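You operate a simulated robot arm through the tools that you are given. There is no shell and no other tool. Be economical: measure what you need, move in short steps, check, and stop when the job is done.

You run a simulated two-armed robot. Do the job below in one go: nothing can be reset, and whatever is moved stays where it is left.

## Task
Put the green washer on the top of the torch bench.

Only the result counts: the job must be done as asked and must still hold three seconds after the hand-in. Knocking over, shifting, dropping, spilling or breaking anything else fails it.

## Robot
Two 7-joint arms with two-finger parallel grippers on one trunk, on a base that drives. Base frame: it is fixed to the floor where the robot stands at the start and does not move with it; the origin is under the middle of the robot, x ahead of it, y to its left, z up. Lengths are in mm, angles in rad, forces in N, time in s.
The left shoulder is at the start at [60, 143, 926], the right one opposite. With the tool pointing down near the work surface each hand reaches from about 300 to 720 mm from the robot's upright axis, wherever it stands, measured 20 degrees to its own side. Places, roughly: top of the torch bench [-300, -3000, 800]. Payload 1.57 kg a hand.
The tool frame of a hand sits at the grasp point between the pads (the TCP): z along the fingers, y along the line on which they close. The tips reach 30 mm beyond it. Largest opening 110 mm; finger width 24, thickness 12; the body of the gripper, 48 by 112 mm, starts 78 mm behind the TCP.
Orientation is that of the tool frame in the base frame, as [roll, pitch, yaw] about the fixed x, y, z axes, in that order (R = Rz(yaw) Ry(pitch) Rx(roll)). With the fingers straight down and closing along the base's y, the tool's x points along the base's -x, its y along +y and its z along -z.

## Interface
- The arms move only by the tool send_rows. It takes "left_series", "right_series" or both (then of equal length, played together; a hand with none holds still); each is a list of rows, each an object of numbers (a shift or turn left out is 0, a gripper value left out holds the last): "rx", "ry", "rz": the turn, a rotation vector about the tool's x, y, z in rad; "dx", "dy", "dz": the shift along the tool's x, y, z in mm; "grip": the closure, from 0 (fully open) to 1 (shut). In form: [{"rx": .., "ry": .., "rz": .., "dx": .., "dy": .., "dz": .., "grip": ..}, ...]. A call has 1 to 20 rows; each row is the pose to reach, as a shift and turn from the pose commanded when the call began, along the tool's axes at that moment. A row lasts 0.2 s, in which the tool goes at most 50 mm and 0.15 rad; a call with a longer step from one row to the next is refused whole, and so is a gripper value outside its range. Where a pose cannot be reached the arm comes as near as it can. A force on the tool above 40 N (or 10 N above the force at the start of the call, whichever is more), or a blocked arm, ends the call early, and 0.2 s more pass. Each finger travels about 45 mm/s and halts on what it meets, pressing with about 21 N; the grip force reading is that of the motor and also rises with nothing between the fingers. The clock runs only during rows and for 0.2 s after the last one: add rows that repeat a pose to give the fingers time. It gives the time, the measured TCP pose, the force on the tool (base axes), the opening and the grip force at its end, in the units of the frame above (readings bear some noise).
- Cameras (640 x 400 px; columns grow to the right, rows downward): "scene" is now at [39.9, -1.1, 1516.9]; the picture's right is [0.09, -1.00, 0.00], its down [-0.79, -0.07, -0.61] and it looks along [0.61, 0.05, -0.79] (base axes); focal length 296 px, centre (320, 200). "left" rides on the left gripper at [70, -16, -141] in its tool frame; the picture's right is [0.23, 0.97, 0.00], its down [-0.86, 0.20, -0.48] and it looks along [-0.47, 0.11, 0.88] (tool axes); focal length 222 px, centre (320, 200). "right" rides on the right gripper at [70, 16, -141] in its tool frame; the picture's right is [-0.23, 0.97, 0.00], its down [-0.86, -0.20, -0.48] and it looks along [-0.47, -0.11, 0.88] (tool axes); focal length 222 px, centre (320, 200). There is no depth. A picture from a camera that has moved, and an enlarged one, comes with that camera's place and axes in the base frame and with its lens. The place of the scene camera against the robot may be out by one fixed shift of up to 25 mm in any direction.
- snapshot(camera): a new picture of that camera. It takes no simulated time.
- slide_trunk(by): slides the trunk up (or, below 0, down) by that many mm; the arms and the scene camera ride with it, the base frame stays. It gives what a move gives, with no picture.
- steer(legs): drives the robot by 1 to 6 legs, each [ahead, left, turn to the left] in mm, mm and rad, along the robot's own axes; the way and the turn of a leg run together, so that a leg with both is an arc; at most 1500 mm and 3.142 rad a leg. The arms and the cameras ride along, it lands a little off, and it stops where it bumps. It gives what a move gives.
- pan_tilt(pan, tilt): turns the head with the scene camera to pan (to the left, within 1.501 rad either way) and tilt (down, from -0.506 to 1.204), counted from straight ahead of the robot. It gives what a move gives.
- zoom(camera, box): a new picture of the part [left, top, right, bottom] of that camera's present view, enlarged. It takes no simulated time.
- hand_in(): hands the job in; it is judged then, once.

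Go step by step. Nothing tells you exact positions but the pictures and the camera data: compare them with the known pose of the tool, close in by small moves and look again before you grip or let go. The budget is 120 turns and 92 pictures, counting those below and the enlarged ones. Unless the task says otherwise, let go and move clear before handing in, and close with one line.

The tools are called after ">>>" by a JSON object that holds its "name" and its "arguments". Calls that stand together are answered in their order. send_rows: Moves the arms, as the interface text tells. Its arguments: {"type":"object","properties":{"left_series":{"type":"array","items":{"type":"object","properties":{"rx":{"type":"number"},"ry":{"type":"number"},"rz":{"type":"number"},"dx":{"type":"number"},"dy":{"type":"number"},"dz":{"type":"number"},"grip":{"type":"number"}}}},"right_series":{"type":"array","items":{"type":"object","properties":{"rx":{"type":"number"},"ry":{"type":"number"},"rz":{"type":"number"},"dx":{"type":"number"},"dy":{"type":"number"},"dz":{"type":"number"},"grip":{"type":"number"}}}}},"required":[]} The other tools are called the same way: slide_trunk (by) slides the trunk up or down; steer (legs) drives the base; pan_tilt (pan, tilt) turns the head that bears the scene camera; snapshot (camera) takes a picture; zoom (camera, box) takes an enlarged picture of a part of a camera's view; hand_in () hands the job in.

At the start:

```text
t: 0.0
left_eef_pos: [515.9, 169.4, 1057.9]
left_ee_rot: [-3.14, -0.002, -3.141]
left_ft_force: [-0.3, 1.0, -0.6]
left_grip_width: 109.8
left_gripper_force: 0.1
right_eef_pos: [411.7, -206.9, 1090.6]
right_ee_rot: [3.14, 0.0, -3.14]
right_ft_force: [-1.0, -0.3, -0.7]
right_grip_width: 110.0
right_gripper_force: 0.1
trunk travel left (down, up): [-525.0, 65.0]
robot x, y, heading: [-0.9, -2.0, -0.004]
head pan, tilt: [0.086, 0.915]
```

scene: 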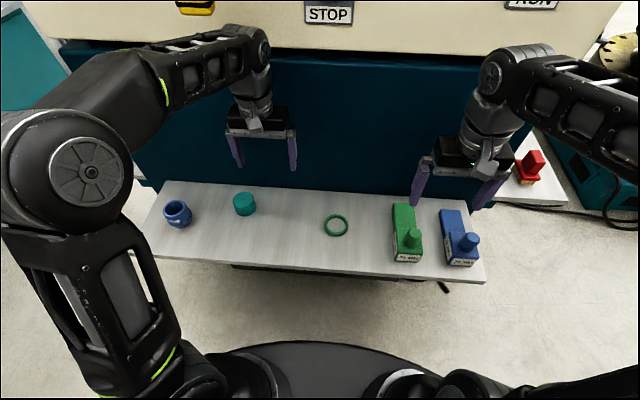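
right: 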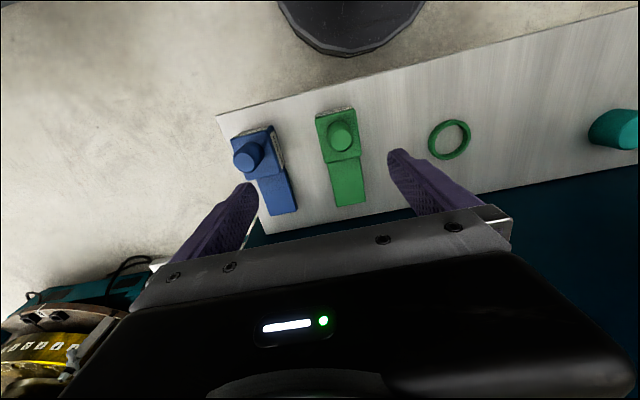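
left: 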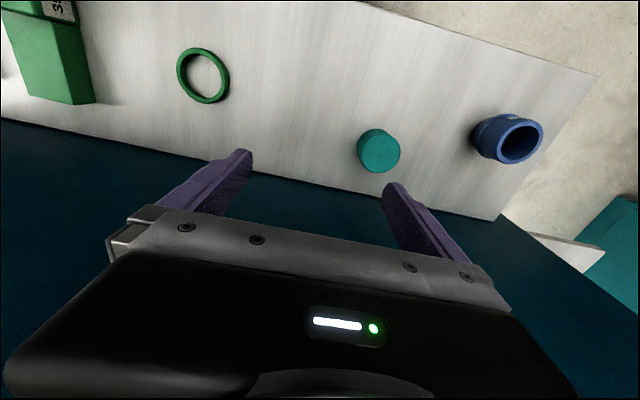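

The green washer lies at about [478, 0, 850] (all three cameras agree) and is about 70 mm across. I'll bring the right hand above it and look again.

>>> {"name": "send_rows", "arguments": {"right_series": [{"dx": -10, "dy": 35, "dz": 15}, {"dx": -22, "dy": 70, "dz": 30}, {"dx": -33, "dy": 105, "dz": 45}, {"dx": -44, "dy": 140, "dz": 60}, {"dx": -55, "dy": 175, "dz": 75}, {"dx": -66, "dy": 207, "dz": 90}, {"dx": -66, "dy": 207, "dz": 120}, {"dx": -66, "dy": 207, "dz": 120}]}}

>>> {"name": "snapshot", "arguments": {"camera": "right"}}

>>> {"name": "snapshot", "arguments": {"camera": "scene"}}

```text
t: 1.8
left_eef_pos: [515.7, 170.6, 1058.0]
left_ee_rot: [-3.141, 0.0, -3.141]
left_ft_force: [-0.2, 0.3, 0.7]
left_grip_width: 110.4
left_gripper_force: 0.1
right_eef_pos: [478.5, 1.0, 969.3]
right_ee_rot: [-3.141, 0.001, -3.141]
right_ft_force: [-0.8, 0.2, 0.7]
right_grip_width: 110.1
right_gripper_force: 0.1
trunk travel left (down, up): [-525.0, 65.0]
robot x, y, heading: [-0.4, 3.0, 0.002]
head pan, tilt: [0.086, 0.915]
```

```text
88 pictures are left
camera right: at [409.1, 17.9, 1111.9], right [0.23, 0.97, 0.0], down [0.85, -0.2, 0.48], along [0.47, -0.11, -0.88], focal length 222 px, centre (320, 200)
```

right: 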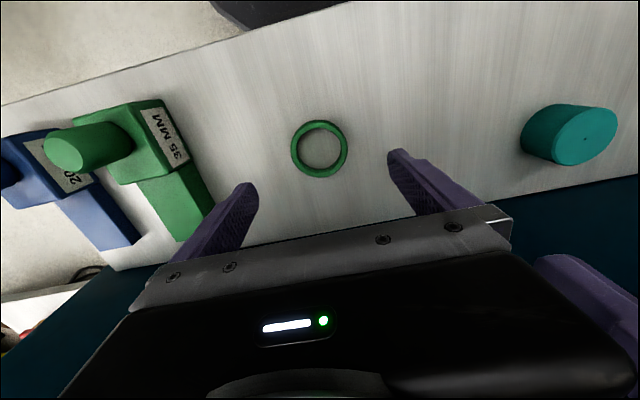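

```text
87 pictures are left
camera scene: at [39.8, -0.9, 1516.9], right [0.09, -1.0, 0.0], down [-0.79, -0.07, -0.61], along [0.61, 0.05, -0.79], focal length 296 px, centre (320, 200)
```

scene: 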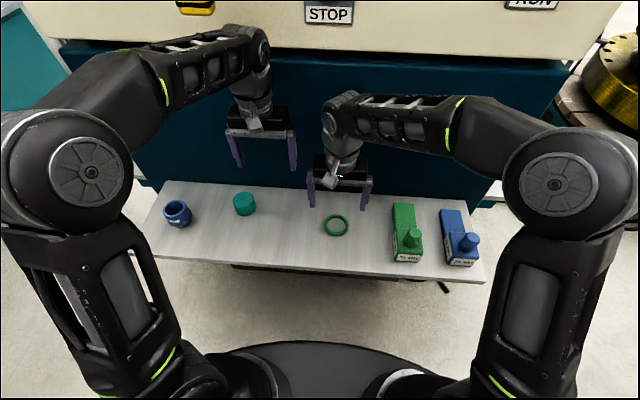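

The hand is centred over the washer, at about [479, 1]. I go down to just above the surface.

>>> {"name": "send_rows", "arguments": {"right_series": [{"dz": 30}, {"dz": 55}, {"dz": 70}, {"dz": 78}, {"dz": 82}, {"dz": 82}]}}

>>> {"name": "snapshot", "arguments": {"camera": "right"}}

>>> {"name": "zoom", "arguments": {"camera": "scene", "box": [260, 140, 420, 240]}}

```text
t: 3.2
left_eef_pos: [517.2, 169.0, 1057.5]
left_ee_rot: [-3.141, -0.002, 3.141]
left_ft_force: [0.0, 0.7, -0.1]
left_grip_width: 109.9
left_gripper_force: 0.0
right_eef_pos: [479.9, 1.3, 888.7]
right_ee_rot: [3.141, -0.001, 3.139]
right_ft_force: [-0.2, -0.3, -0.1]
right_grip_width: 109.9
right_gripper_force: 0.0
trunk travel left (down, up): [-525.0, 65.0]
robot x, y, heading: [-1.8, 2.4, 0.001]
head pan, tilt: [0.086, 0.915]
```

```text
86 pictures are left
camera right: at [408.9, 17.2, 1030.1], right [0.23, 0.97, 0.0], down [0.86, -0.2, 0.48], along [0.47, -0.11, -0.88], focal length 222 px, centre (320, 200)
```

right: 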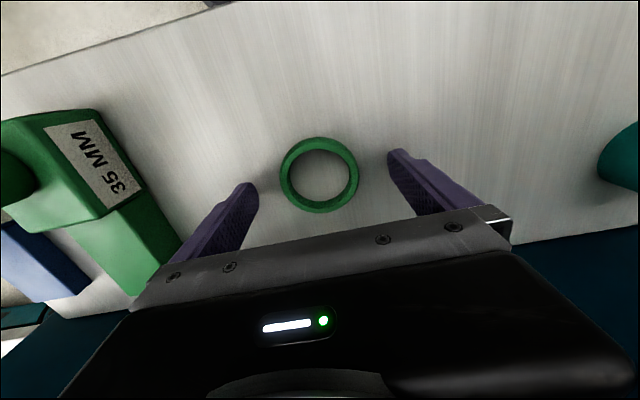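

```text
4.00 times, centred on (340, 190) of scene
camera zoom: at [39.9, -1.1, 1516.9], right [0.09, -1.0, 0.0], down [-0.79, -0.07, -0.61], along [0.61, 0.05, -0.79], focal length 1183 px, centre (240, 240)
```

zoom: 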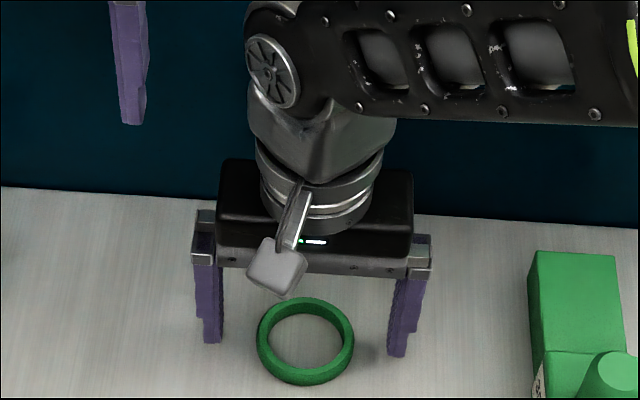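

The washer is centred between the fingertips, which are about 9 mm above the surface. I go down 5 mm and close.

>>> {"name": "send_rows", "arguments": {"right_series": [{"dz": 3}, {"dz": 5}, {"dz": 5}, {"dz": 5, "grip": 1}, {"dz": 5, "grip": 1}, {"dz": 5, "grip": 1}, {"dz": 5, "grip": 1}, {"dz": 5, "grip": 1}, {"dz": 5, "grip": 1}, {"dz": 5, "grip": 1}]}}

>>> {"name": "snapshot", "arguments": {"camera": "right"}}

```text
t: 5.4
left_eef_pos: [516.3, 170.1, 1057.7]
left_ee_rot: [-3.141, 0.0, -3.141]
left_ft_force: [0.1, 0.3, 0.7]
left_grip_width: 110.0
left_gripper_force: 0.2
right_eef_pos: [478.9, 1.2, 883.3]
right_ee_rot: [-3.14, 0.0, -3.141]
right_ft_force: [-0.7, -0.5, 0.2]
right_grip_width: 65.4
right_gripper_force: 21.2
trunk travel left (down, up): [-525.0, 65.0]
robot x, y, heading: [-3.0, 0.7, -0.001]
head pan, tilt: [0.086, 0.915]
```

```text
84 pictures are left
camera right: at [408.6, 17.2, 1025.1], right [0.23, 0.97, 0.0], down [0.86, -0.2, 0.48], along [0.47, -0.11, -0.88], focal length 222 px, centre (320, 200)
```

right: 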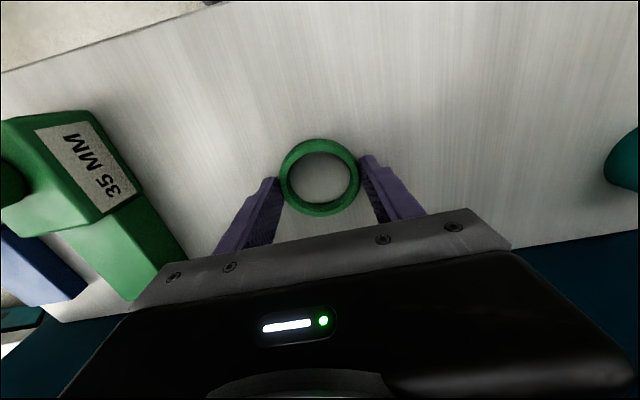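

The grip holds at 65 mm. I lift and check.

>>> {"name": "send_rows", "arguments": {"right_series": [{"dz": -15}, {"dz": -45}, {"dz": -90}, {"dz": -135}, {"dz": -180}, {"dz": -200}, {"dz": -200}]}}

>>> {"name": "snapshot", "arguments": {"camera": "right"}}

>>> {"name": "pan_tilt", "arguments": {"pan": -1.5, "tilt": 0.3}}

>>> {"name": "snapshot", "arguments": {"camera": "scene"}}

```text
t: 7.0
left_eef_pos: [516.1, 169.5, 1058.2]
left_ee_rot: [-3.141, 0.0, 3.141]
left_ft_force: [0.5, 0.1, -1.0]
left_grip_width: 109.9
left_gripper_force: 0.0
right_eef_pos: [478.9, -0.9, 1083.9]
right_ee_rot: [-3.141, 0.001, 3.141]
right_ft_force: [0.3, -0.6, -1.0]
right_grip_width: 65.2
right_gripper_force: 21.2
trunk travel left (down, up): [-525.0, 65.0]
robot x, y, heading: [-0.1, -0.5, 0.004]
head pan, tilt: [0.086, 0.915]
```

```text
83 pictures are left
camera right: at [408.3, 16.8, 1225.9], right [0.23, 0.97, 0.0], down [0.86, -0.2, 0.48], along [0.47, -0.11, -0.88], focal length 222 px, centre (320, 200)
```

right: 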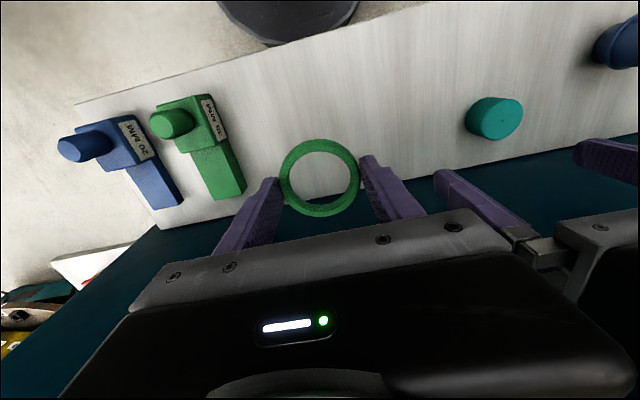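

```text
t: 8.7
left_eef_pos: [516.3, 169.3, 1057.5]
left_ee_rot: [3.141, 0.0, -3.141]
left_ft_force: [0.2, -0.3, 0.1]
left_grip_width: 109.9
left_gripper_force: 0.1
right_eef_pos: [478.5, -0.1, 1083.4]
right_ee_rot: [3.141, 0.0, -3.141]
right_ft_force: [0.0, -0.1, -0.9]
right_grip_width: 65.0
right_gripper_force: 21.3
trunk travel left (down, up): [-525.0, 65.0]
robot x, y, heading: [-0.3, 0.1, 0.001]
head pan, tilt: [-1.499, 0.3]
```

```text
82 pictures are left
camera scene: at [-27.7, -100.6, 1570.3], right [-1.0, -0.07, 0.0], down [-0.02, 0.3, -0.96], along [0.07, -0.95, -0.3], focal length 296 px, centre (320, 200)
```

scene: 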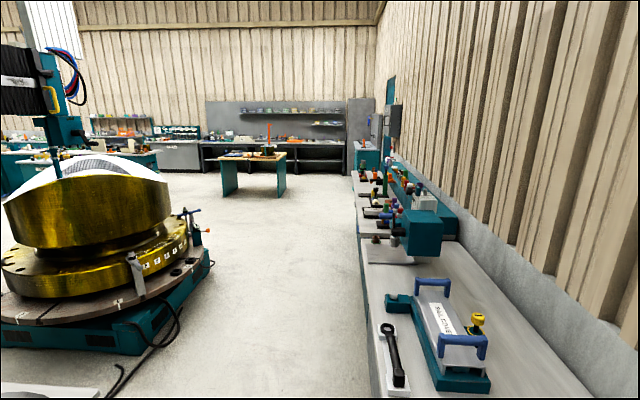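

The washer is held. I zoom in on the torch bench area, which projects to about pixel (367,187).

>>> {"name": "zoom", "arguments": {"camera": "scene", "box": [320, 120, 480, 220]}}

>>> {"name": "zoom", "arguments": {"camera": "scene", "box": [320, 150, 640, 350]}}

```text
4.00 times, centred on (400, 170) of scene
camera zoom: at [-27.7, -100.6, 1570.3], right [-1.0, -0.07, 0.0], down [-0.02, 0.3, -0.96], along [0.07, -0.95, -0.3], focal length 1183 px, centre (0, 320)
```

zoom: 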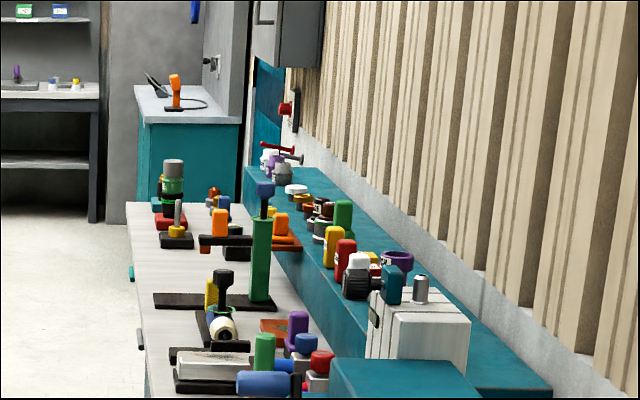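

```text
2.00 times, centred on (480, 250) of scene
camera zoom: at [-27.7, -100.6, 1570.3], right [-1.0, -0.07, 0.0], down [-0.02, 0.3, -0.96], along [0.07, -0.95, -0.3], focal length 592 px, centre (0, 100)
```

zoom: 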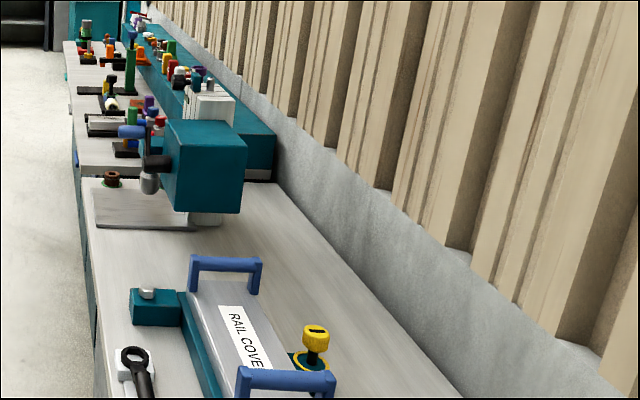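

The torch bench should be the long cluttered bench section at y≈-1800 to -3800. Before driving I check the floor and the clearances near the robot.

>>> {"name": "pan_tilt", "arguments": {"pan": -1.5, "tilt": 1.0}}

>>> {"name": "snapshot", "arguments": {"camera": "scene"}}

>>> {"name": "pan_tilt", "arguments": {"pan": -0.8, "tilt": 0.7}}

>>> {"name": "snapshot", "arguments": {"camera": "scene"}}

```text
t: 9.7
left_eef_pos: [515.1, 168.7, 1058.0]
left_ee_rot: [3.141, 0.001, 3.141]
left_ft_force: [0.0, 0.9, -0.5]
left_grip_width: 110.2
left_gripper_force: 0.1
right_eef_pos: [478.1, -0.0, 1083.8]
right_ee_rot: [-3.141, -0.001, 3.141]
right_ft_force: [-0.2, 0.0, -0.2]
right_grip_width: 64.9
right_gripper_force: 21.2
trunk travel left (down, up): [-525.0, 65.0]
robot x, y, heading: [2.4, 0.0, -0.004]
head pan, tilt: [-1.499, 1.0]
```

```text
79 pictures are left
camera scene: at [-29.5, -77.0, 1510.8], right [-1.0, -0.07, 0.0], down [-0.06, 0.84, -0.54], along [0.04, -0.54, -0.84], focal length 296 px, centre (320, 200)
```

scene: 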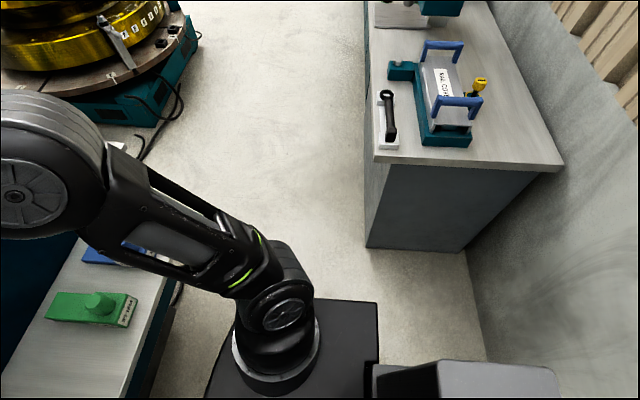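

```text
t: 10.8
left_eef_pos: [516.4, 168.7, 1057.2]
left_ee_rot: [3.141, 0.0, -3.142]
left_ft_force: [0.2, -0.1, 1.0]
left_grip_width: 110.1
left_gripper_force: 0.1
right_eef_pos: [478.9, 0.7, 1082.7]
right_ee_rot: [3.139, 0.0, -3.141]
right_ft_force: [0.8, 0.3, -0.4]
right_grip_width: 65.2
right_gripper_force: 21.1
trunk travel left (down, up): [-525.0, 65.0]
robot x, y, heading: [2.0, -3.2, 0.001]
head pan, tilt: [-0.799, 0.7]
```

```text
78 pictures are left
camera scene: at [24.7, -68.4, 1534.1], right [-0.72, -0.7, 0.0], down [-0.45, 0.46, -0.76], along [0.53, -0.55, -0.64], focal length 296 px, centre (320, 200)
```

scene: 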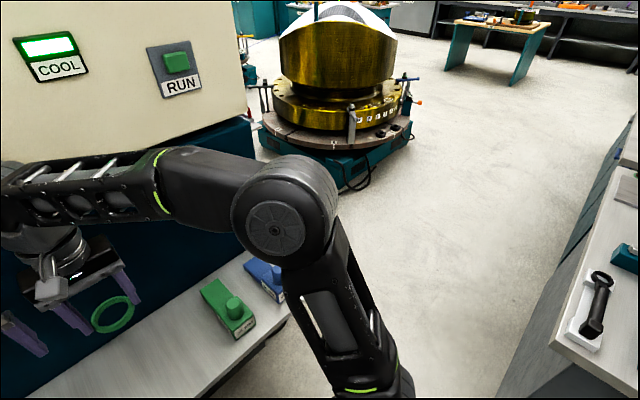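

There is a gap between the picking table's corner (~[320,-240]) and the near bench's corner (~[-134,-650]). I tuck the arms in, then drive right to enter the gap, going carefully.

>>> {"name": "send_rows", "arguments": {"left_series": [{"dx": 25}, {"dx": 50}, {"dx": 75}, {"dx": 100}, {"dx": 120}, {"dx": 120}, {"dx": 120}], "right_series": [{"dx": 15, "dy": -33}, {"dx": 30, "dy": -66}, {"dx": 45, "dy": -100}, {"dx": 60, "dy": -133}, {"dx": 75, "dy": -166}, {"dx": 90, "dy": -195}, {"dx": 90, "dy": -195}]}}

>>> {"name": "steer", "arguments": {"legs": [[0, -300, 0]]}}

>>> {"name": "snapshot", "arguments": {"camera": "scene"}}

>>> {"name": "pan_tilt", "arguments": {"pan": -1.5, "tilt": 1.1}}

>>> {"name": "snapshot", "arguments": {"camera": "scene"}}

```text
t: 12.4
left_eef_pos: [396.0, 169.6, 1057.7]
left_ee_rot: [-3.141, -0.001, -3.141]
left_ft_force: [-0.9, 0.0, 0.9]
left_grip_width: 110.3
left_gripper_force: 0.0
right_eef_pos: [388.1, -194.6, 1084.2]
right_ee_rot: [-3.141, 0.0, 3.141]
right_ft_force: [0.7, 0.6, -1.3]
right_grip_width: 65.4
right_gripper_force: 20.5
trunk travel left (down, up): [-525.0, 65.0]
robot x, y, heading: [-0.3, -2.4, 0.002]
head pan, tilt: [-0.799, 0.7]
```

```text
t: 14.4
left_eef_pos: [395.9, -133.1, 1057.8]
left_ee_rot: [-3.141, -0.001, 3.137]
left_ft_force: [0.6, -0.7, 0.5]
left_grip_width: 109.8
left_gripper_force: 0.1
right_eef_pos: [386.3, -496.8, 1082.7]
right_ee_rot: [-3.141, -0.001, 3.138]
right_ft_force: [0.2, -0.4, -0.7]
right_grip_width: 65.4
right_gripper_force: 20.6
trunk travel left (down, up): [-525.0, 65.0]
robot x, y, heading: [0.5, -303.0, -0.007]
head pan, tilt: [-0.799, 0.7]
```

```text
77 pictures are left
camera scene: at [23.7, -368.7, 1534.1], right [-0.72, -0.69, 0.0], down [-0.45, 0.46, -0.76], along [0.53, -0.55, -0.64], focal length 296 px, centre (320, 200)
```

scene: 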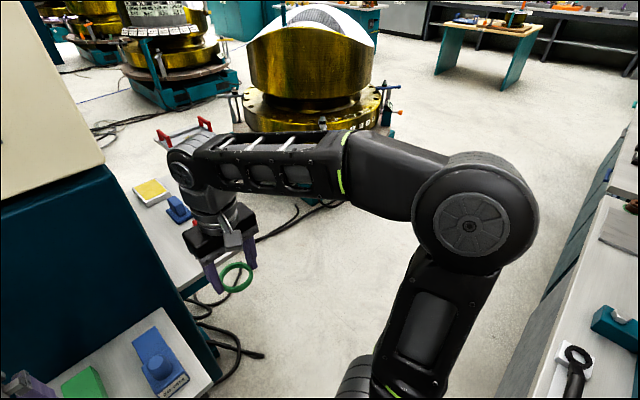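

```text
t: 15.5
left_eef_pos: [397.9, -131.9, 1057.9]
left_ee_rot: [3.14, 0.001, 3.137]
left_ft_force: [-0.1, -0.6, -0.1]
left_grip_width: 109.8
left_gripper_force: 0.1
right_eef_pos: [387.3, -495.8, 1083.1]
right_ee_rot: [3.14, 0.001, 3.137]
right_ft_force: [-0.3, 0.2, -0.1]
right_grip_width: 65.4
right_gripper_force: 21.3
trunk travel left (down, up): [-525.0, 65.0]
robot x, y, heading: [-0.9, -297.9, -0.002]
head pan, tilt: [-1.499, 1.1]
```

```text
76 pictures are left
camera scene: at [-30.9, -369.2, 1504.2], right [-1.0, -0.07, 0.0], down [-0.06, 0.89, -0.45], along [0.03, -0.45, -0.89], focal length 296 px, centre (320, 200)
```

scene: 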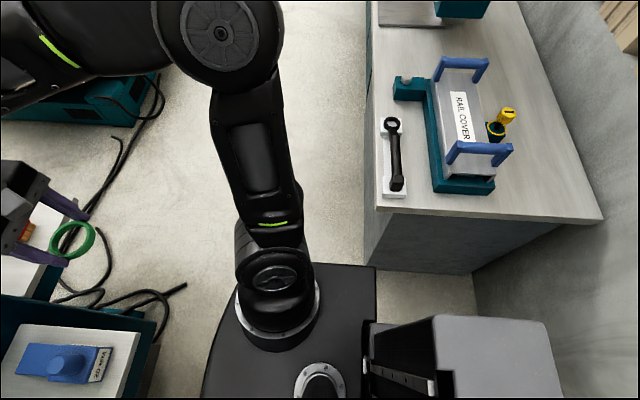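

The aisle between the benches is wide enough at x≈270. I thread the gap keeping the present heading, in axis-aligned legs.

>>> {"name": "steer", "arguments": {"legs": [[90, -60, 0], [0, -145, 0], [170, -20, 0]]}}

>>> {"name": "snapshot", "arguments": {"camera": "scene"}}

```text
t: 18.4
left_eef_pos: [557.5, -344.9, 1058.0]
left_ee_rot: [3.138, -0.022, 3.14]
left_ft_force: [-10.4, 0.9, 3.9]
left_grip_width: 110.0
left_gripper_force: 0.0
right_eef_pos: [558.3, -709.9, 1083.5]
right_ee_rot: [3.141, 0.0, 3.139]
right_ft_force: [-0.4, 0.8, -0.2]
right_grip_width: 65.0
right_gripper_force: 20.5
trunk travel left (down, up): [-525.0, 65.0]
robot x, y, heading: [170.4, -510.7, 0.001]
head pan, tilt: [-1.499, 1.1]
stopped in leg 3: the force on the tool passed its limit (the readings are from after the stop); the commanded pose is now the measured one
```

```text
75 pictures are left
camera scene: at [138.3, -584.1, 1504.1], right [-1.0, -0.07, 0.0], down [-0.06, 0.89, -0.45], along [0.03, -0.45, -0.89], focal length 296 px, centre (320, 200)
```

scene: 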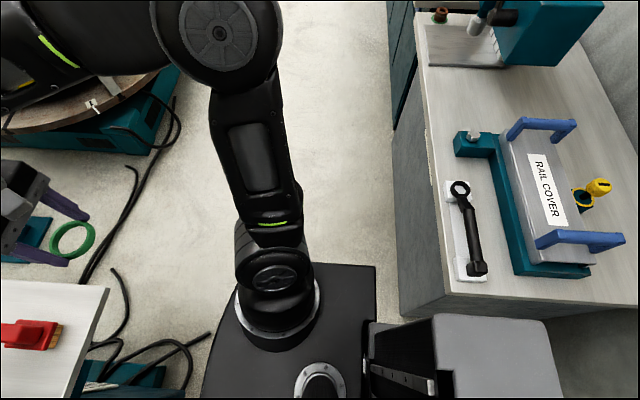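

The left hand touched the machine panel. I back off and look at it.

>>> {"name": "steer", "arguments": {"legs": [[-45, 0, 0]]}}

>>> {"name": "pan_tilt", "arguments": {"pan": -0.1, "tilt": 0.8}}

>>> {"name": "snapshot", "arguments": {"camera": "scene"}}

```text
t: 19.3
left_eef_pos: [513.0, -344.8, 1058.0]
left_ee_rot: [3.141, -0.024, 3.14]
left_ft_force: [-0.1, 0.0, 0.2]
left_grip_width: 110.0
left_gripper_force: 0.1
right_eef_pos: [512.2, -710.9, 1082.9]
right_ee_rot: [3.14, 0.003, 3.137]
right_ft_force: [-0.2, 0.6, -1.2]
right_grip_width: 65.2
right_gripper_force: 21.1
trunk travel left (down, up): [-525.0, 65.0]
robot x, y, heading: [126.4, -512.0, 0.001]
head pan, tilt: [-1.499, 1.1]
```

```text
t: 20.8
left_eef_pos: [514.3, -344.7, 1058.4]
left_ee_rot: [3.141, -0.025, 3.139]
left_ft_force: [0.1, 0.8, -0.4]
left_grip_width: 109.8
left_gripper_force: 0.0
right_eef_pos: [514.1, -708.8, 1083.5]
right_ee_rot: [3.141, 0.0, 3.139]
right_ft_force: [0.2, -0.8, -0.2]
right_grip_width: 65.3
right_gripper_force: 20.9
trunk travel left (down, up): [-525.0, 65.0]
robot x, y, heading: [125.4, -513.3, 0.001]
head pan, tilt: [-0.099, 0.799]
```

```text
74 pictures are left
camera scene: at [170.9, -529.2, 1525.9], right [-0.1, -0.99, 0.0], down [-0.71, 0.07, -0.7], along [0.69, -0.07, -0.72], focal length 296 px, centre (320, 200)
```

scene: 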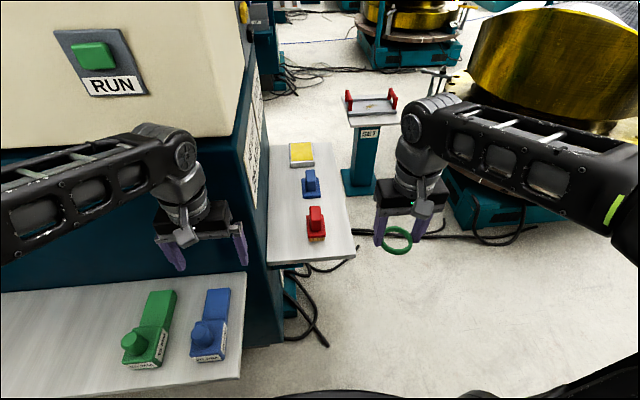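

The machine ends at about y=-400. I retract the left hand further, so I can advance a little and then pass sideways.

>>> {"name": "send_rows", "arguments": {"left_series": [{"dx": 25}, {"dx": 50}, {"dx": 75}, {"dx": 80}, {"dx": 80}]}}

>>> {"name": "steer", "arguments": {"legs": [[75, 0, 0]]}}

>>> {"name": "snapshot", "arguments": {"camera": "scene"}}

```text
t: 22.0
left_eef_pos: [433.5, -345.4, 1058.7]
left_ee_rot: [3.14, -0.024, 3.14]
left_ft_force: [0.1, 0.4, 0.4]
left_grip_width: 110.0
left_gripper_force: 0.1
right_eef_pos: [513.6, -709.6, 1083.7]
right_ee_rot: [-3.141, 0.0, 3.137]
right_ft_force: [0.1, 0.2, -0.4]
right_grip_width: 65.6
right_gripper_force: 20.5
trunk travel left (down, up): [-525.0, 65.0]
robot x, y, heading: [125.1, -515.8, -0.003]
head pan, tilt: [-0.099, 0.799]
```

```text
t: 23.1
left_eef_pos: [480.3, -344.1, 1062.9]
left_ee_rot: [3.14, -0.012, -3.132]
left_ft_force: [0.3, 0.2, 0.0]
left_grip_width: 109.8
left_gripper_force: 0.1
right_eef_pos: [564.3, -707.3, 1086.4]
right_ee_rot: [-3.14, 0.01, -3.138]
right_ft_force: [0.8, -0.2, -0.6]
right_grip_width: 65.0
right_gripper_force: 21.1
trunk travel left (down, up): [-525.0, 65.0]
robot x, y, heading: [184.3, -514.3, 0.009]
head pan, tilt: [-0.099, 0.799]
stopped in leg 1: the robot was blocked; the commanded pose is now the measured one
```

```text
73 pictures are left
camera scene: at [215.1, -530.0, 1526.4], right [-0.09, -1.0, 0.0], down [-0.71, 0.07, -0.7], along [0.7, -0.06, -0.71], focal length 296 px, centre (320, 200)
```

scene: 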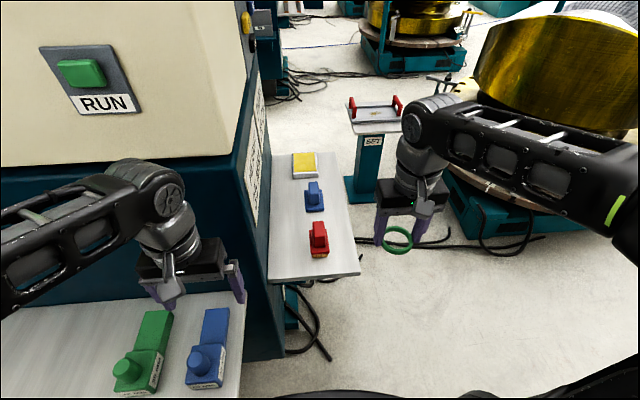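

Something on the left side is blocked, probably the table's corner. I back off a little and go right.

>>> {"name": "steer", "arguments": {"legs": [[-30, 0, 0], [0, -60, 0]]}}

>>> {"name": "pan_tilt", "arguments": {"pan": 0.4, "tilt": 1.15}}

>>> {"name": "snapshot", "arguments": {"camera": "scene"}}

>>> {"name": "pan_tilt", "arguments": {"pan": -1.5, "tilt": 1.2}}

>>> {"name": "snapshot", "arguments": {"camera": "scene"}}

```text
t: 24.5
left_eef_pos: [464.4, -405.6, 1060.1]
left_ee_rot: [3.137, -0.021, -3.137]
left_ft_force: [0.3, -0.2, 0.1]
left_grip_width: 110.0
left_gripper_force: 0.0
right_eef_pos: [547.0, -768.8, 1081.8]
right_ee_rot: [3.14, 0.0, -3.138]
right_ft_force: [0.0, 0.4, -0.4]
right_grip_width: 65.2
right_gripper_force: 20.9
trunk travel left (down, up): [-525.0, 65.0]
robot x, y, heading: [157.4, -573.8, 0.005]
head pan, tilt: [-0.099, 0.799]
```

```text
t: 25.4
left_eef_pos: [463.9, -403.7, 1060.9]
left_ee_rot: [3.141, -0.023, -3.137]
left_ft_force: [-0.4, 0.2, 0.2]
left_grip_width: 110.1
left_gripper_force: 0.1
right_eef_pos: [547.3, -768.0, 1083.2]
right_ee_rot: [-3.14, 0.0, -3.137]
right_ft_force: [-0.9, -0.4, -0.1]
right_grip_width: 65.2
right_gripper_force: 20.3
trunk travel left (down, up): [-525.0, 65.0]
robot x, y, heading: [157.4, -572.9, 0.002]
head pan, tilt: [0.4, 1.15]
```

```text
72 pictures are left
camera scene: at [177.6, -558.5, 1501.1], right [0.39, -0.92, 0.0], down [-0.84, -0.36, -0.41], along [0.38, 0.16, -0.91], focal length 296 px, centre (320, 200)
```

scene: 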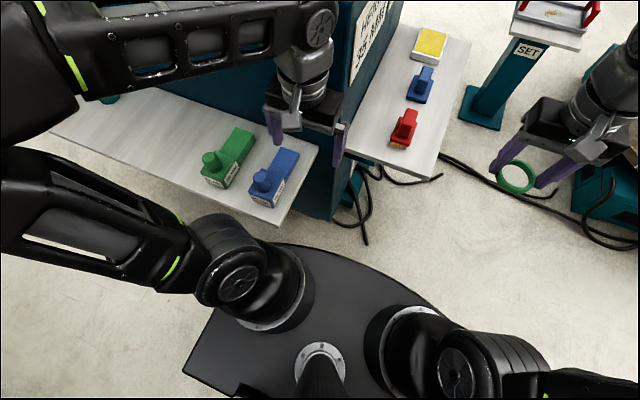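

```text
t: 27.3
left_eef_pos: [464.9, -403.8, 1060.0]
left_ee_rot: [3.139, -0.023, -3.136]
left_ft_force: [0.8, -1.1, 0.1]
left_grip_width: 110.1
left_gripper_force: 0.1
right_eef_pos: [547.4, -768.1, 1084.0]
right_ee_rot: [-3.141, 0.0, -3.139]
right_ft_force: [-0.1, 0.0, -0.4]
right_grip_width: 65.5
right_gripper_force: 20.8
trunk travel left (down, up): [-525.0, 65.0]
robot x, y, heading: [158.9, -575.1, 0.004]
head pan, tilt: [-1.499, 1.201]
```

```text
71 pictures are left
camera scene: at [126.9, -637.7, 1498.2], right [-1.0, -0.08, 0.0], down [-0.07, 0.93, -0.36], along [0.03, -0.36, -0.93], focal length 296 px, centre (320, 200)
```

scene: 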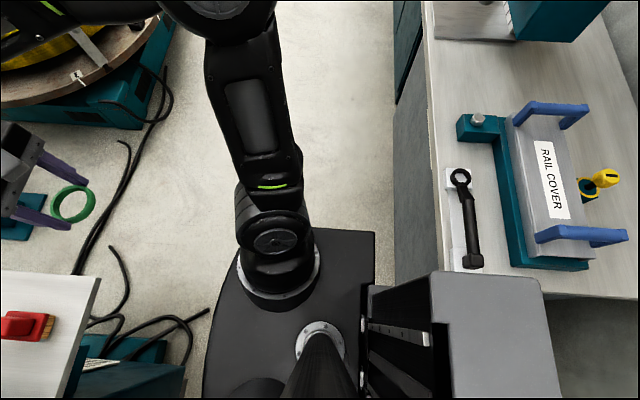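

The table corner is at about [355,-383] and the front of the robot's deck is curved. I go diagonally out of the gap.

>>> {"name": "steer", "arguments": {"legs": [[63, -68, 0], [50, -80, 0]]}}

>>> {"name": "snapshot", "arguments": {"camera": "scene"}}

```text
t: 29.1
left_eef_pos: [578.0, -551.8, 1060.8]
left_ee_rot: [3.138, -0.024, -3.14]
left_ft_force: [0.7, -0.5, -0.3]
left_grip_width: 109.8
left_gripper_force: 0.2
right_eef_pos: [661.5, -917.9, 1082.4]
right_ee_rot: [-3.141, 0.0, -3.141]
right_ft_force: [0.5, -0.6, 0.4]
right_grip_width: 65.4
right_gripper_force: 21.0
trunk travel left (down, up): [-525.0, 65.0]
robot x, y, heading: [271.3, -721.0, 0.001]
head pan, tilt: [-1.499, 1.201]
```

```text
70 pictures are left
camera scene: at [241.5, -786.1, 1498.1], right [-1.0, -0.07, 0.0], down [-0.07, 0.93, -0.36], along [0.03, -0.36, -0.93], focal length 296 px, centre (320, 200)
```

scene: 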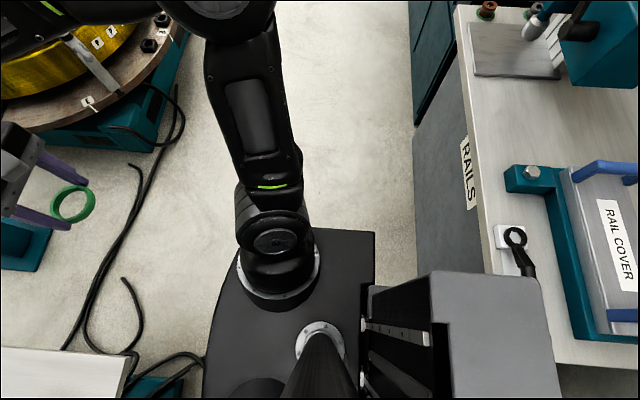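

Clear of the gap. I drive on to the right and look toward the torch bench.

>>> {"name": "steer", "arguments": {"legs": [[50, -500, 0], [0, -400, 0]]}}

>>> {"name": "pan_tilt", "arguments": {"pan": -1.5, "tilt": 0.6}}

>>> {"name": "snapshot", "arguments": {"camera": "scene"}}

```text
t: 34.2
left_eef_pos: [629.7, -1453.5, 1060.2]
left_ee_rot: [3.139, -0.022, -3.137]
left_ft_force: [0.1, -0.2, -0.3]
left_grip_width: 110.0
left_gripper_force: 0.2
right_eef_pos: [712.4, -1817.7, 1083.7]
right_ee_rot: [3.14, 0.001, -3.138]
right_ft_force: [-0.1, -0.4, -0.3]
right_grip_width: 65.2
right_gripper_force: 21.4
trunk travel left (down, up): [-525.0, 65.0]
robot x, y, heading: [322.9, -1623.0, 0.004]
head pan, tilt: [-1.499, 1.201]
```

```text
t: 35.2
left_eef_pos: [630.9, -1452.0, 1060.4]
left_ee_rot: [3.14, -0.024, -3.136]
left_ft_force: [0.8, -0.7, 0.1]
left_grip_width: 110.0
left_gripper_force: 0.0
right_eef_pos: [712.2, -1816.2, 1083.3]
right_ee_rot: [-3.141, 0.001, -3.138]
right_ft_force: [0.3, -0.1, -0.9]
right_grip_width: 65.3
right_gripper_force: 21.4
trunk travel left (down, up): [-525.0, 65.0]
robot x, y, heading: [321.1, -1623.2, 0.006]
head pan, tilt: [-1.499, 0.6]
```

```text
69 pictures are left
camera scene: at [295.0, -1717.8, 1542.7], right [-1.0, -0.08, 0.0], down [-0.04, 0.56, -0.82], along [0.06, -0.82, -0.57], focal length 296 px, centre (320, 200)
```

scene: 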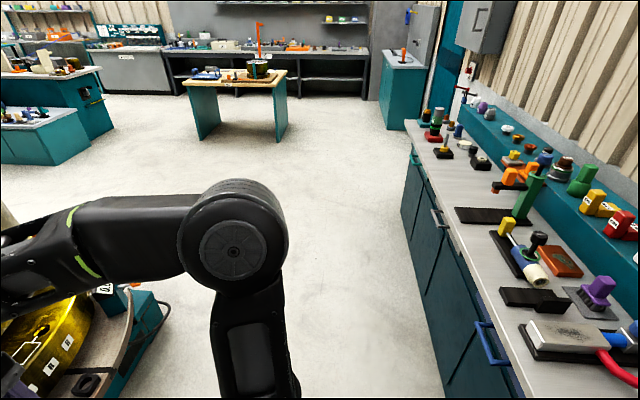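

The cluttered bench with the welding torch parts matches the given place: front edge at x≈-150, y from about -1900 to -3650. A free patch lies near [-230,-2920]. I drive alongside and turn to face it.

>>> {"name": "steer", "arguments": {"legs": [[30, -1300, 0], [0, 0, -1.57], [0, 0, -1.57]]}}

>>> {"name": "pan_tilt", "arguments": {"pan": -0.2, "tilt": 0.8}}

>>> {"name": "snapshot", "arguments": {"camera": "scene"}}

>>> {"name": "snapshot", "arguments": {"camera": "right"}}

```text
t: 49.4
left_eef_pos: [58.0, -3093.8, 1059.0]
left_ee_rot: [3.14, -0.022, 0.02]
left_ft_force: [-0.7, -1.2, -0.3]
left_grip_width: 110.2
left_gripper_force: 0.1
right_eef_pos: [-30.4, -2731.5, 1083.9]
right_ee_rot: [3.141, 0.0, 0.017]
right_ft_force: [-0.4, 0.8, -0.4]
right_grip_width: 65.2
right_gripper_force: 21.1
trunk travel left (down, up): [-525.0, 65.0]
robot x, y, heading: [360.0, -2922.3, -3.125]
head pan, tilt: [-1.499, 0.6]
```

```text
t: 50.8
left_eef_pos: [57.6, -3094.1, 1060.3]
left_ee_rot: [3.141, -0.022, 0.019]
left_ft_force: [-0.7, 0.1, 0.0]
left_grip_width: 109.9
left_gripper_force: 0.0
right_eef_pos: [-30.2, -2732.1, 1084.3]
right_ee_rot: [-3.14, 0.0, 0.017]
right_ft_force: [1.1, -0.3, -0.5]
right_grip_width: 65.1
right_gripper_force: 20.4
trunk travel left (down, up): [-525.0, 65.0]
robot x, y, heading: [365.7, -2920.5, -3.124]
head pan, tilt: [-0.201, 0.799]
```

```text
68 pictures are left
camera scene: at [308.5, -2912.0, 1525.9], right [0.18, 0.98, 0.0], down [0.7, -0.13, -0.7], along [-0.69, 0.13, -0.72], focal length 296 px, centre (320, 200)
```

scene: 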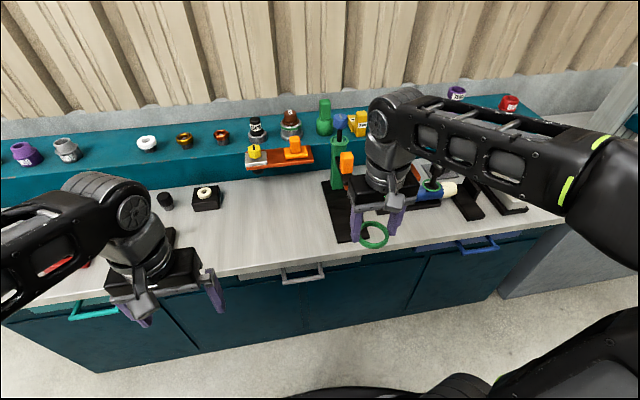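

```text
67 pictures are left
camera right: at [39.5, -2746.4, 1225.4], right [-0.21, -0.98, 0.0], down [-0.86, 0.18, 0.48], along [-0.47, 0.1, -0.88], focal length 222 px, centre (320, 200)
```

right: 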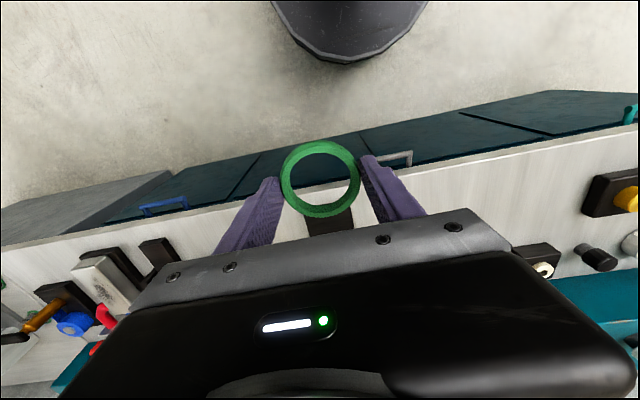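

There's a large free area around [-270,-2950]. I shift the robot left and slightly ahead so the right hand is well placed.

>>> {"name": "steer", "arguments": {"legs": [[50, 215, 0]]}}

>>> {"name": "snapshot", "arguments": {"camera": "scene"}}

>>> {"name": "snapshot", "arguments": {"camera": "right"}}

```text
t: 52.5
left_eef_pos: [10.6, -3309.4, 1059.0]
left_ee_rot: [-3.141, -0.022, 0.018]
left_ft_force: [0.6, -0.2, -1.1]
left_grip_width: 110.0
left_gripper_force: 0.1
right_eef_pos: [-77.0, -2947.8, 1082.7]
right_ee_rot: [-3.139, 0.0, 0.019]
right_ft_force: [0.0, 0.3, 0.1]
right_grip_width: 65.1
right_gripper_force: 20.8
trunk travel left (down, up): [-525.0, 65.0]
robot x, y, heading: [315.9, -3136.2, -3.123]
head pan, tilt: [-0.201, 0.799]
```

```text
66 pictures are left
camera scene: at [261.5, -3128.8, 1525.9], right [0.18, 0.98, 0.0], down [0.71, -0.13, -0.7], along [-0.69, 0.13, -0.72], focal length 296 px, centre (320, 200)
```

scene: 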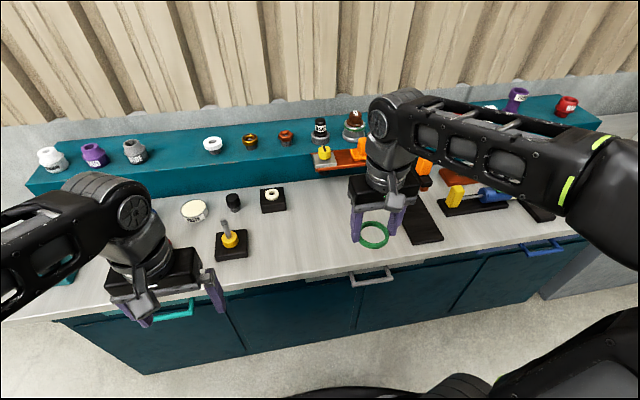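

```text
65 pictures are left
camera right: at [-7.1, -2962.5, 1225.5], right [-0.21, -0.98, 0.0], down [-0.86, 0.18, 0.48], along [-0.47, 0.1, -0.88], focal length 222 px, centre (320, 200)
```

right: 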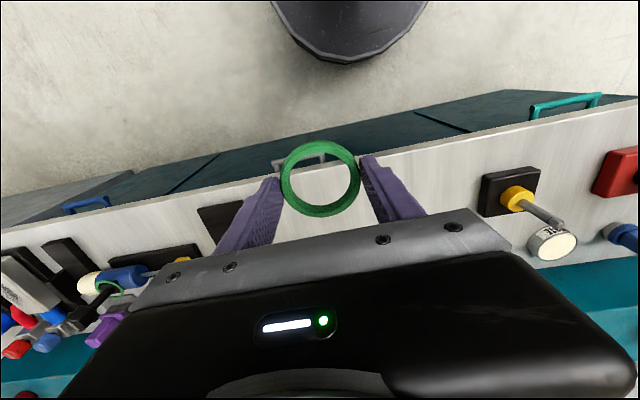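

The space between the black post plate and the yellow-knobbed stand is free. I move the hand in to about [-260,-2980] and lower partway.

>>> {"name": "send_rows", "arguments": {"right_series": [{"dx": -40, "dy": 7}, {"dx": -80, "dy": 14}, {"dx": -120, "dy": 21}, {"dx": -160, "dy": 28}, {"dx": -183, "dy": 32}, {"dx": -183, "dy": 32, "dz": 40}, {"dx": -183, "dy": 32, "dz": 80}, {"dx": -183, "dy": 32, "dz": 120}, {"dx": -183, "dy": 32, "dz": 150}, {"dx": -183, "dy": 32, "dz": 150}]}}

>>> {"name": "snapshot", "arguments": {"camera": "scene"}}

>>> {"name": "snapshot", "arguments": {"camera": "right"}}

```text
t: 54.7
left_eef_pos: [10.5, -3308.0, 1059.9]
left_ee_rot: [3.139, -0.022, 0.018]
left_ft_force: [0.8, -0.2, 0.2]
left_grip_width: 110.1
left_gripper_force: 0.0
right_eef_pos: [-258.7, -2981.6, 933.1]
right_ee_rot: [3.141, 0.002, 0.017]
right_ft_force: [0.1, -0.9, -1.3]
right_grip_width: 65.2
right_gripper_force: 21.6
right hand out of reach, approached as far as the arm can: row 5
trunk travel left (down, up): [-525.0, 65.0]
robot x, y, heading: [313.3, -3136.2, -3.119]
head pan, tilt: [-0.201, 0.799]
```

```text
64 pictures are left
camera scene: at [261.8, -3127.5, 1525.9], right [0.18, 0.98, 0.0], down [0.7, -0.13, -0.7], along [-0.69, 0.13, -0.72], focal length 296 px, centre (320, 200)
```

scene: 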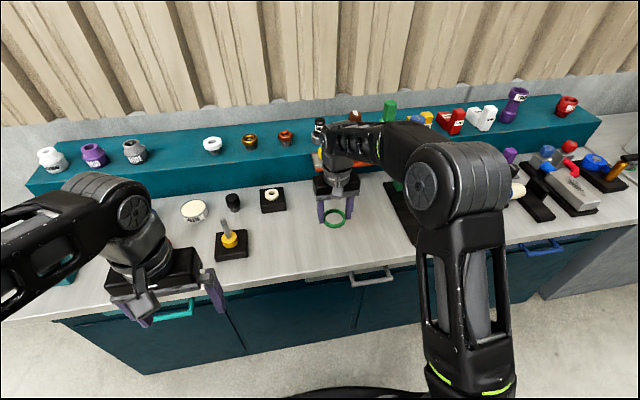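

```text
63 pictures are left
camera right: at [-189.4, -2996.5, 1074.5], right [-0.21, -0.98, 0.0], down [-0.86, 0.18, 0.48], along [-0.47, 0.1, -0.88], focal length 222 px, centre (320, 200)
```

right: 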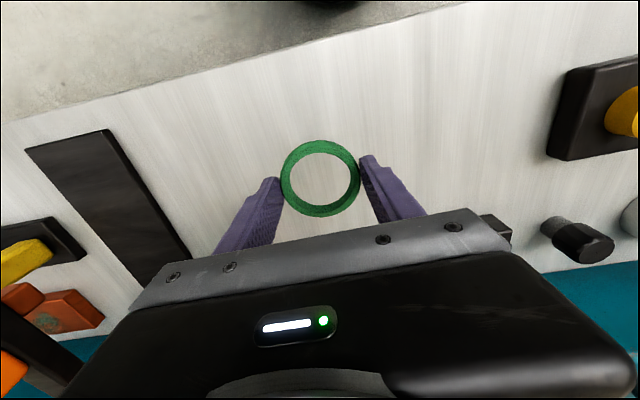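

Free all around. I lower quickly to ~870, then slowly, feeling for contact.

>>> {"name": "send_rows", "arguments": {"right_series": [{"dz": 25}, {"dz": 45}, {"dz": 60}, {"dz": 63}, {"dz": 66}, {"dz": 69}, {"dz": 72}, {"dz": 75}, {"dz": 78}, {"dz": 81}, {"dz": 84}, {"dz": 87}, {"dz": 89}, {"dz": 91}, {"dz": 91}]}}

>>> {"name": "snapshot", "arguments": {"camera": "right"}}

>>> {"name": "zoom", "arguments": {"camera": "scene", "box": [260, 150, 420, 250]}}

```text
t: 57.5
left_eef_pos: [12.7, -3309.9, 1059.8]
left_ee_rot: [3.14, -0.021, 0.018]
left_ft_force: [-0.7, 0.6, 0.9]
left_grip_width: 110.1
left_gripper_force: 0.1
right_eef_pos: [-258.5, -2981.2, 849.7]
right_ee_rot: [-3.141, 0.009, 0.017]
right_ft_force: [7.3, 1.0, 17.9]
right_grip_width: 66.0
right_gripper_force: 21.0
trunk travel left (down, up): [-525.0, 65.0]
robot x, y, heading: [314.9, -3134.7, -3.125]
head pan, tilt: [-0.201, 0.799]
stopped in row 13 (right hand): the force on the tool passed its limit (the readings are from after the stop); the commanded pose is now the measured one
```

```text
62 pictures are left
camera right: at [-188.6, -2996.4, 991.4], right [-0.21, -0.98, 0.0], down [-0.85, 0.19, 0.49], along [-0.48, 0.1, -0.87], focal length 222 px, centre (320, 200)
```

right: 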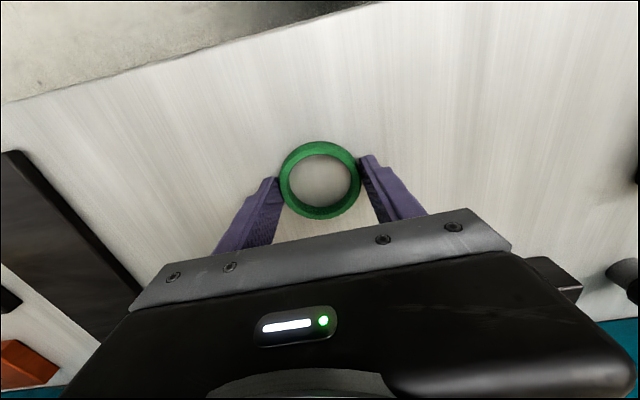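

```text
4.00 times, centred on (340, 200) of scene
camera zoom: at [264.7, -3127.7, 1525.8], right [0.18, 0.98, 0.0], down [0.7, -0.13, -0.7], along [-0.69, 0.13, -0.72], focal length 1183 px, centre (240, 200)
```

zoom: 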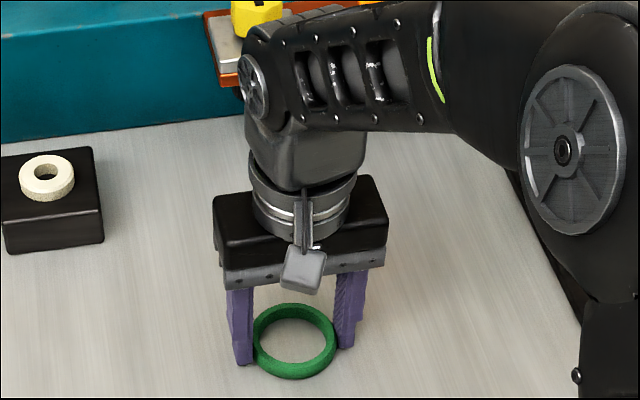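

It touched the bench at TCP z≈850, so I open the fingers gently and rise.

>>> {"name": "send_rows", "arguments": {"right_series": [{"dz": -1}, {"dz": -1, "grip": 0.35}, {"dz": -1, "grip": 0.25}, {"dz": -1, "grip": 0.1}, {"dz": -1, "grip": 0.1}, {"dz": -1, "grip": 0.1}]}}

>>> {"name": "snapshot", "arguments": {"camera": "right"}}

```text
t: 58.9
left_eef_pos: [13.0, -3308.6, 1062.0]
left_ee_rot: [3.14, -0.022, 0.018]
left_ft_force: [-0.1, -0.2, -0.4]
left_grip_width: 110.2
left_gripper_force: 0.0
right_eef_pos: [-259.4, -2978.5, 850.6]
right_ee_rot: [3.14, 0.011, 0.015]
right_ft_force: [1.8, 12.4, 17.3]
right_grip_width: 88.3
right_gripper_force: 0.1
trunk travel left (down, up): [-525.0, 65.0]
robot x, y, heading: [314.8, -3137.9, -3.126]
head pan, tilt: [-0.201, 0.799]
```

```text
60 pictures are left
camera right: at [-190.1, -2993.6, 991.4], right [-0.21, -0.98, 0.0], down [-0.85, 0.19, 0.49], along [-0.48, 0.1, -0.87], focal length 222 px, centre (320, 200)
```

right: 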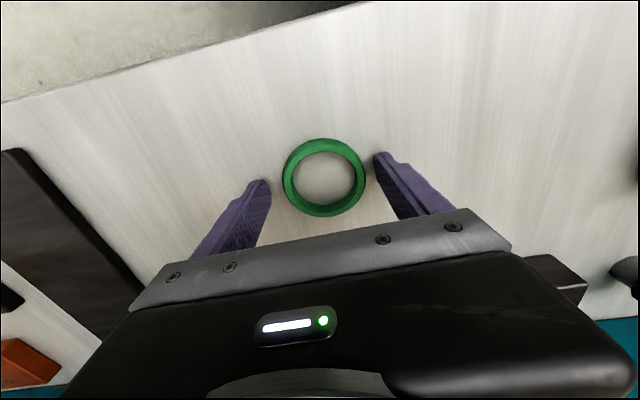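

The washer is free, but a fingertip still seems to press on the bench. I lift straight up.

>>> {"name": "send_rows", "arguments": {"right_series": [{"dz": -5}, {"dz": -15}, {"dz": -40}, {"dz": -80}, {"dz": -120}, {"dz": -120}]}}

>>> {"name": "snapshot", "arguments": {"camera": "right"}}

>>> {"name": "snapshot", "arguments": {"camera": "scene"}}

```text
t: 60.3
left_eef_pos: [11.9, -3307.7, 1060.2]
left_ee_rot: [3.139, -0.022, 0.017]
left_ft_force: [-1.1, 0.2, -0.3]
left_grip_width: 110.2
left_gripper_force: 0.0
right_eef_pos: [-260.8, -2981.0, 969.0]
right_ee_rot: [3.141, 0.007, 0.017]
right_ft_force: [0.7, 0.5, -0.5]
right_grip_width: 98.9
right_gripper_force: 0.0
trunk travel left (down, up): [-525.0, 65.0]
robot x, y, heading: [317.0, -3133.8, -3.12]
head pan, tilt: [-0.201, 0.799]
```

```text
59 pictures are left
camera right: at [-189.3, -2996.3, 1111.2], right [-0.21, -0.98, 0.0], down [-0.85, 0.19, 0.48], along [-0.47, 0.1, -0.88], focal length 222 px, centre (320, 200)
```

right: 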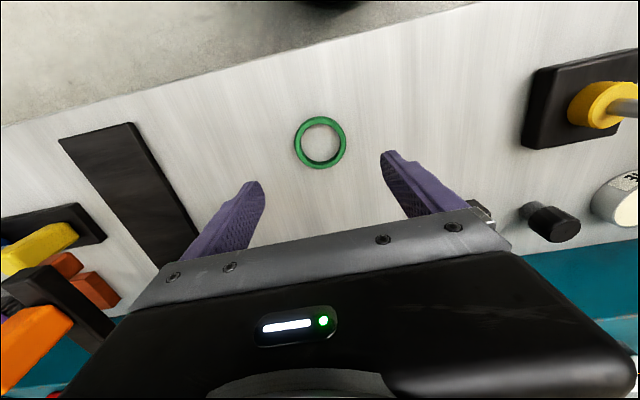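

```text
58 pictures are left
camera scene: at [261.6, -3127.3, 1525.9], right [0.18, 0.98, 0.0], down [0.71, -0.13, -0.7], along [-0.69, 0.13, -0.72], focal length 296 px, centre (320, 200)
```

scene: 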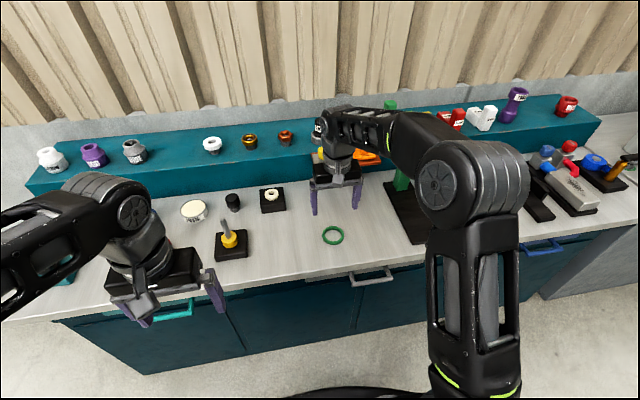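

The washer lies flat on the bench top, nothing else has moved, and the hand is clear. I hand in.

>>> {"name": "hand_in", "arguments": {}}

```text
The job is handed in.
```

The green washer is lying flat on top of the torch bench, at about [-260, -2980], and the job is handed in. On the way, the left hand touched the machine panel and the robot was blocked once, probably by the picking table's corner; in the later pictures nothing looked shifted.
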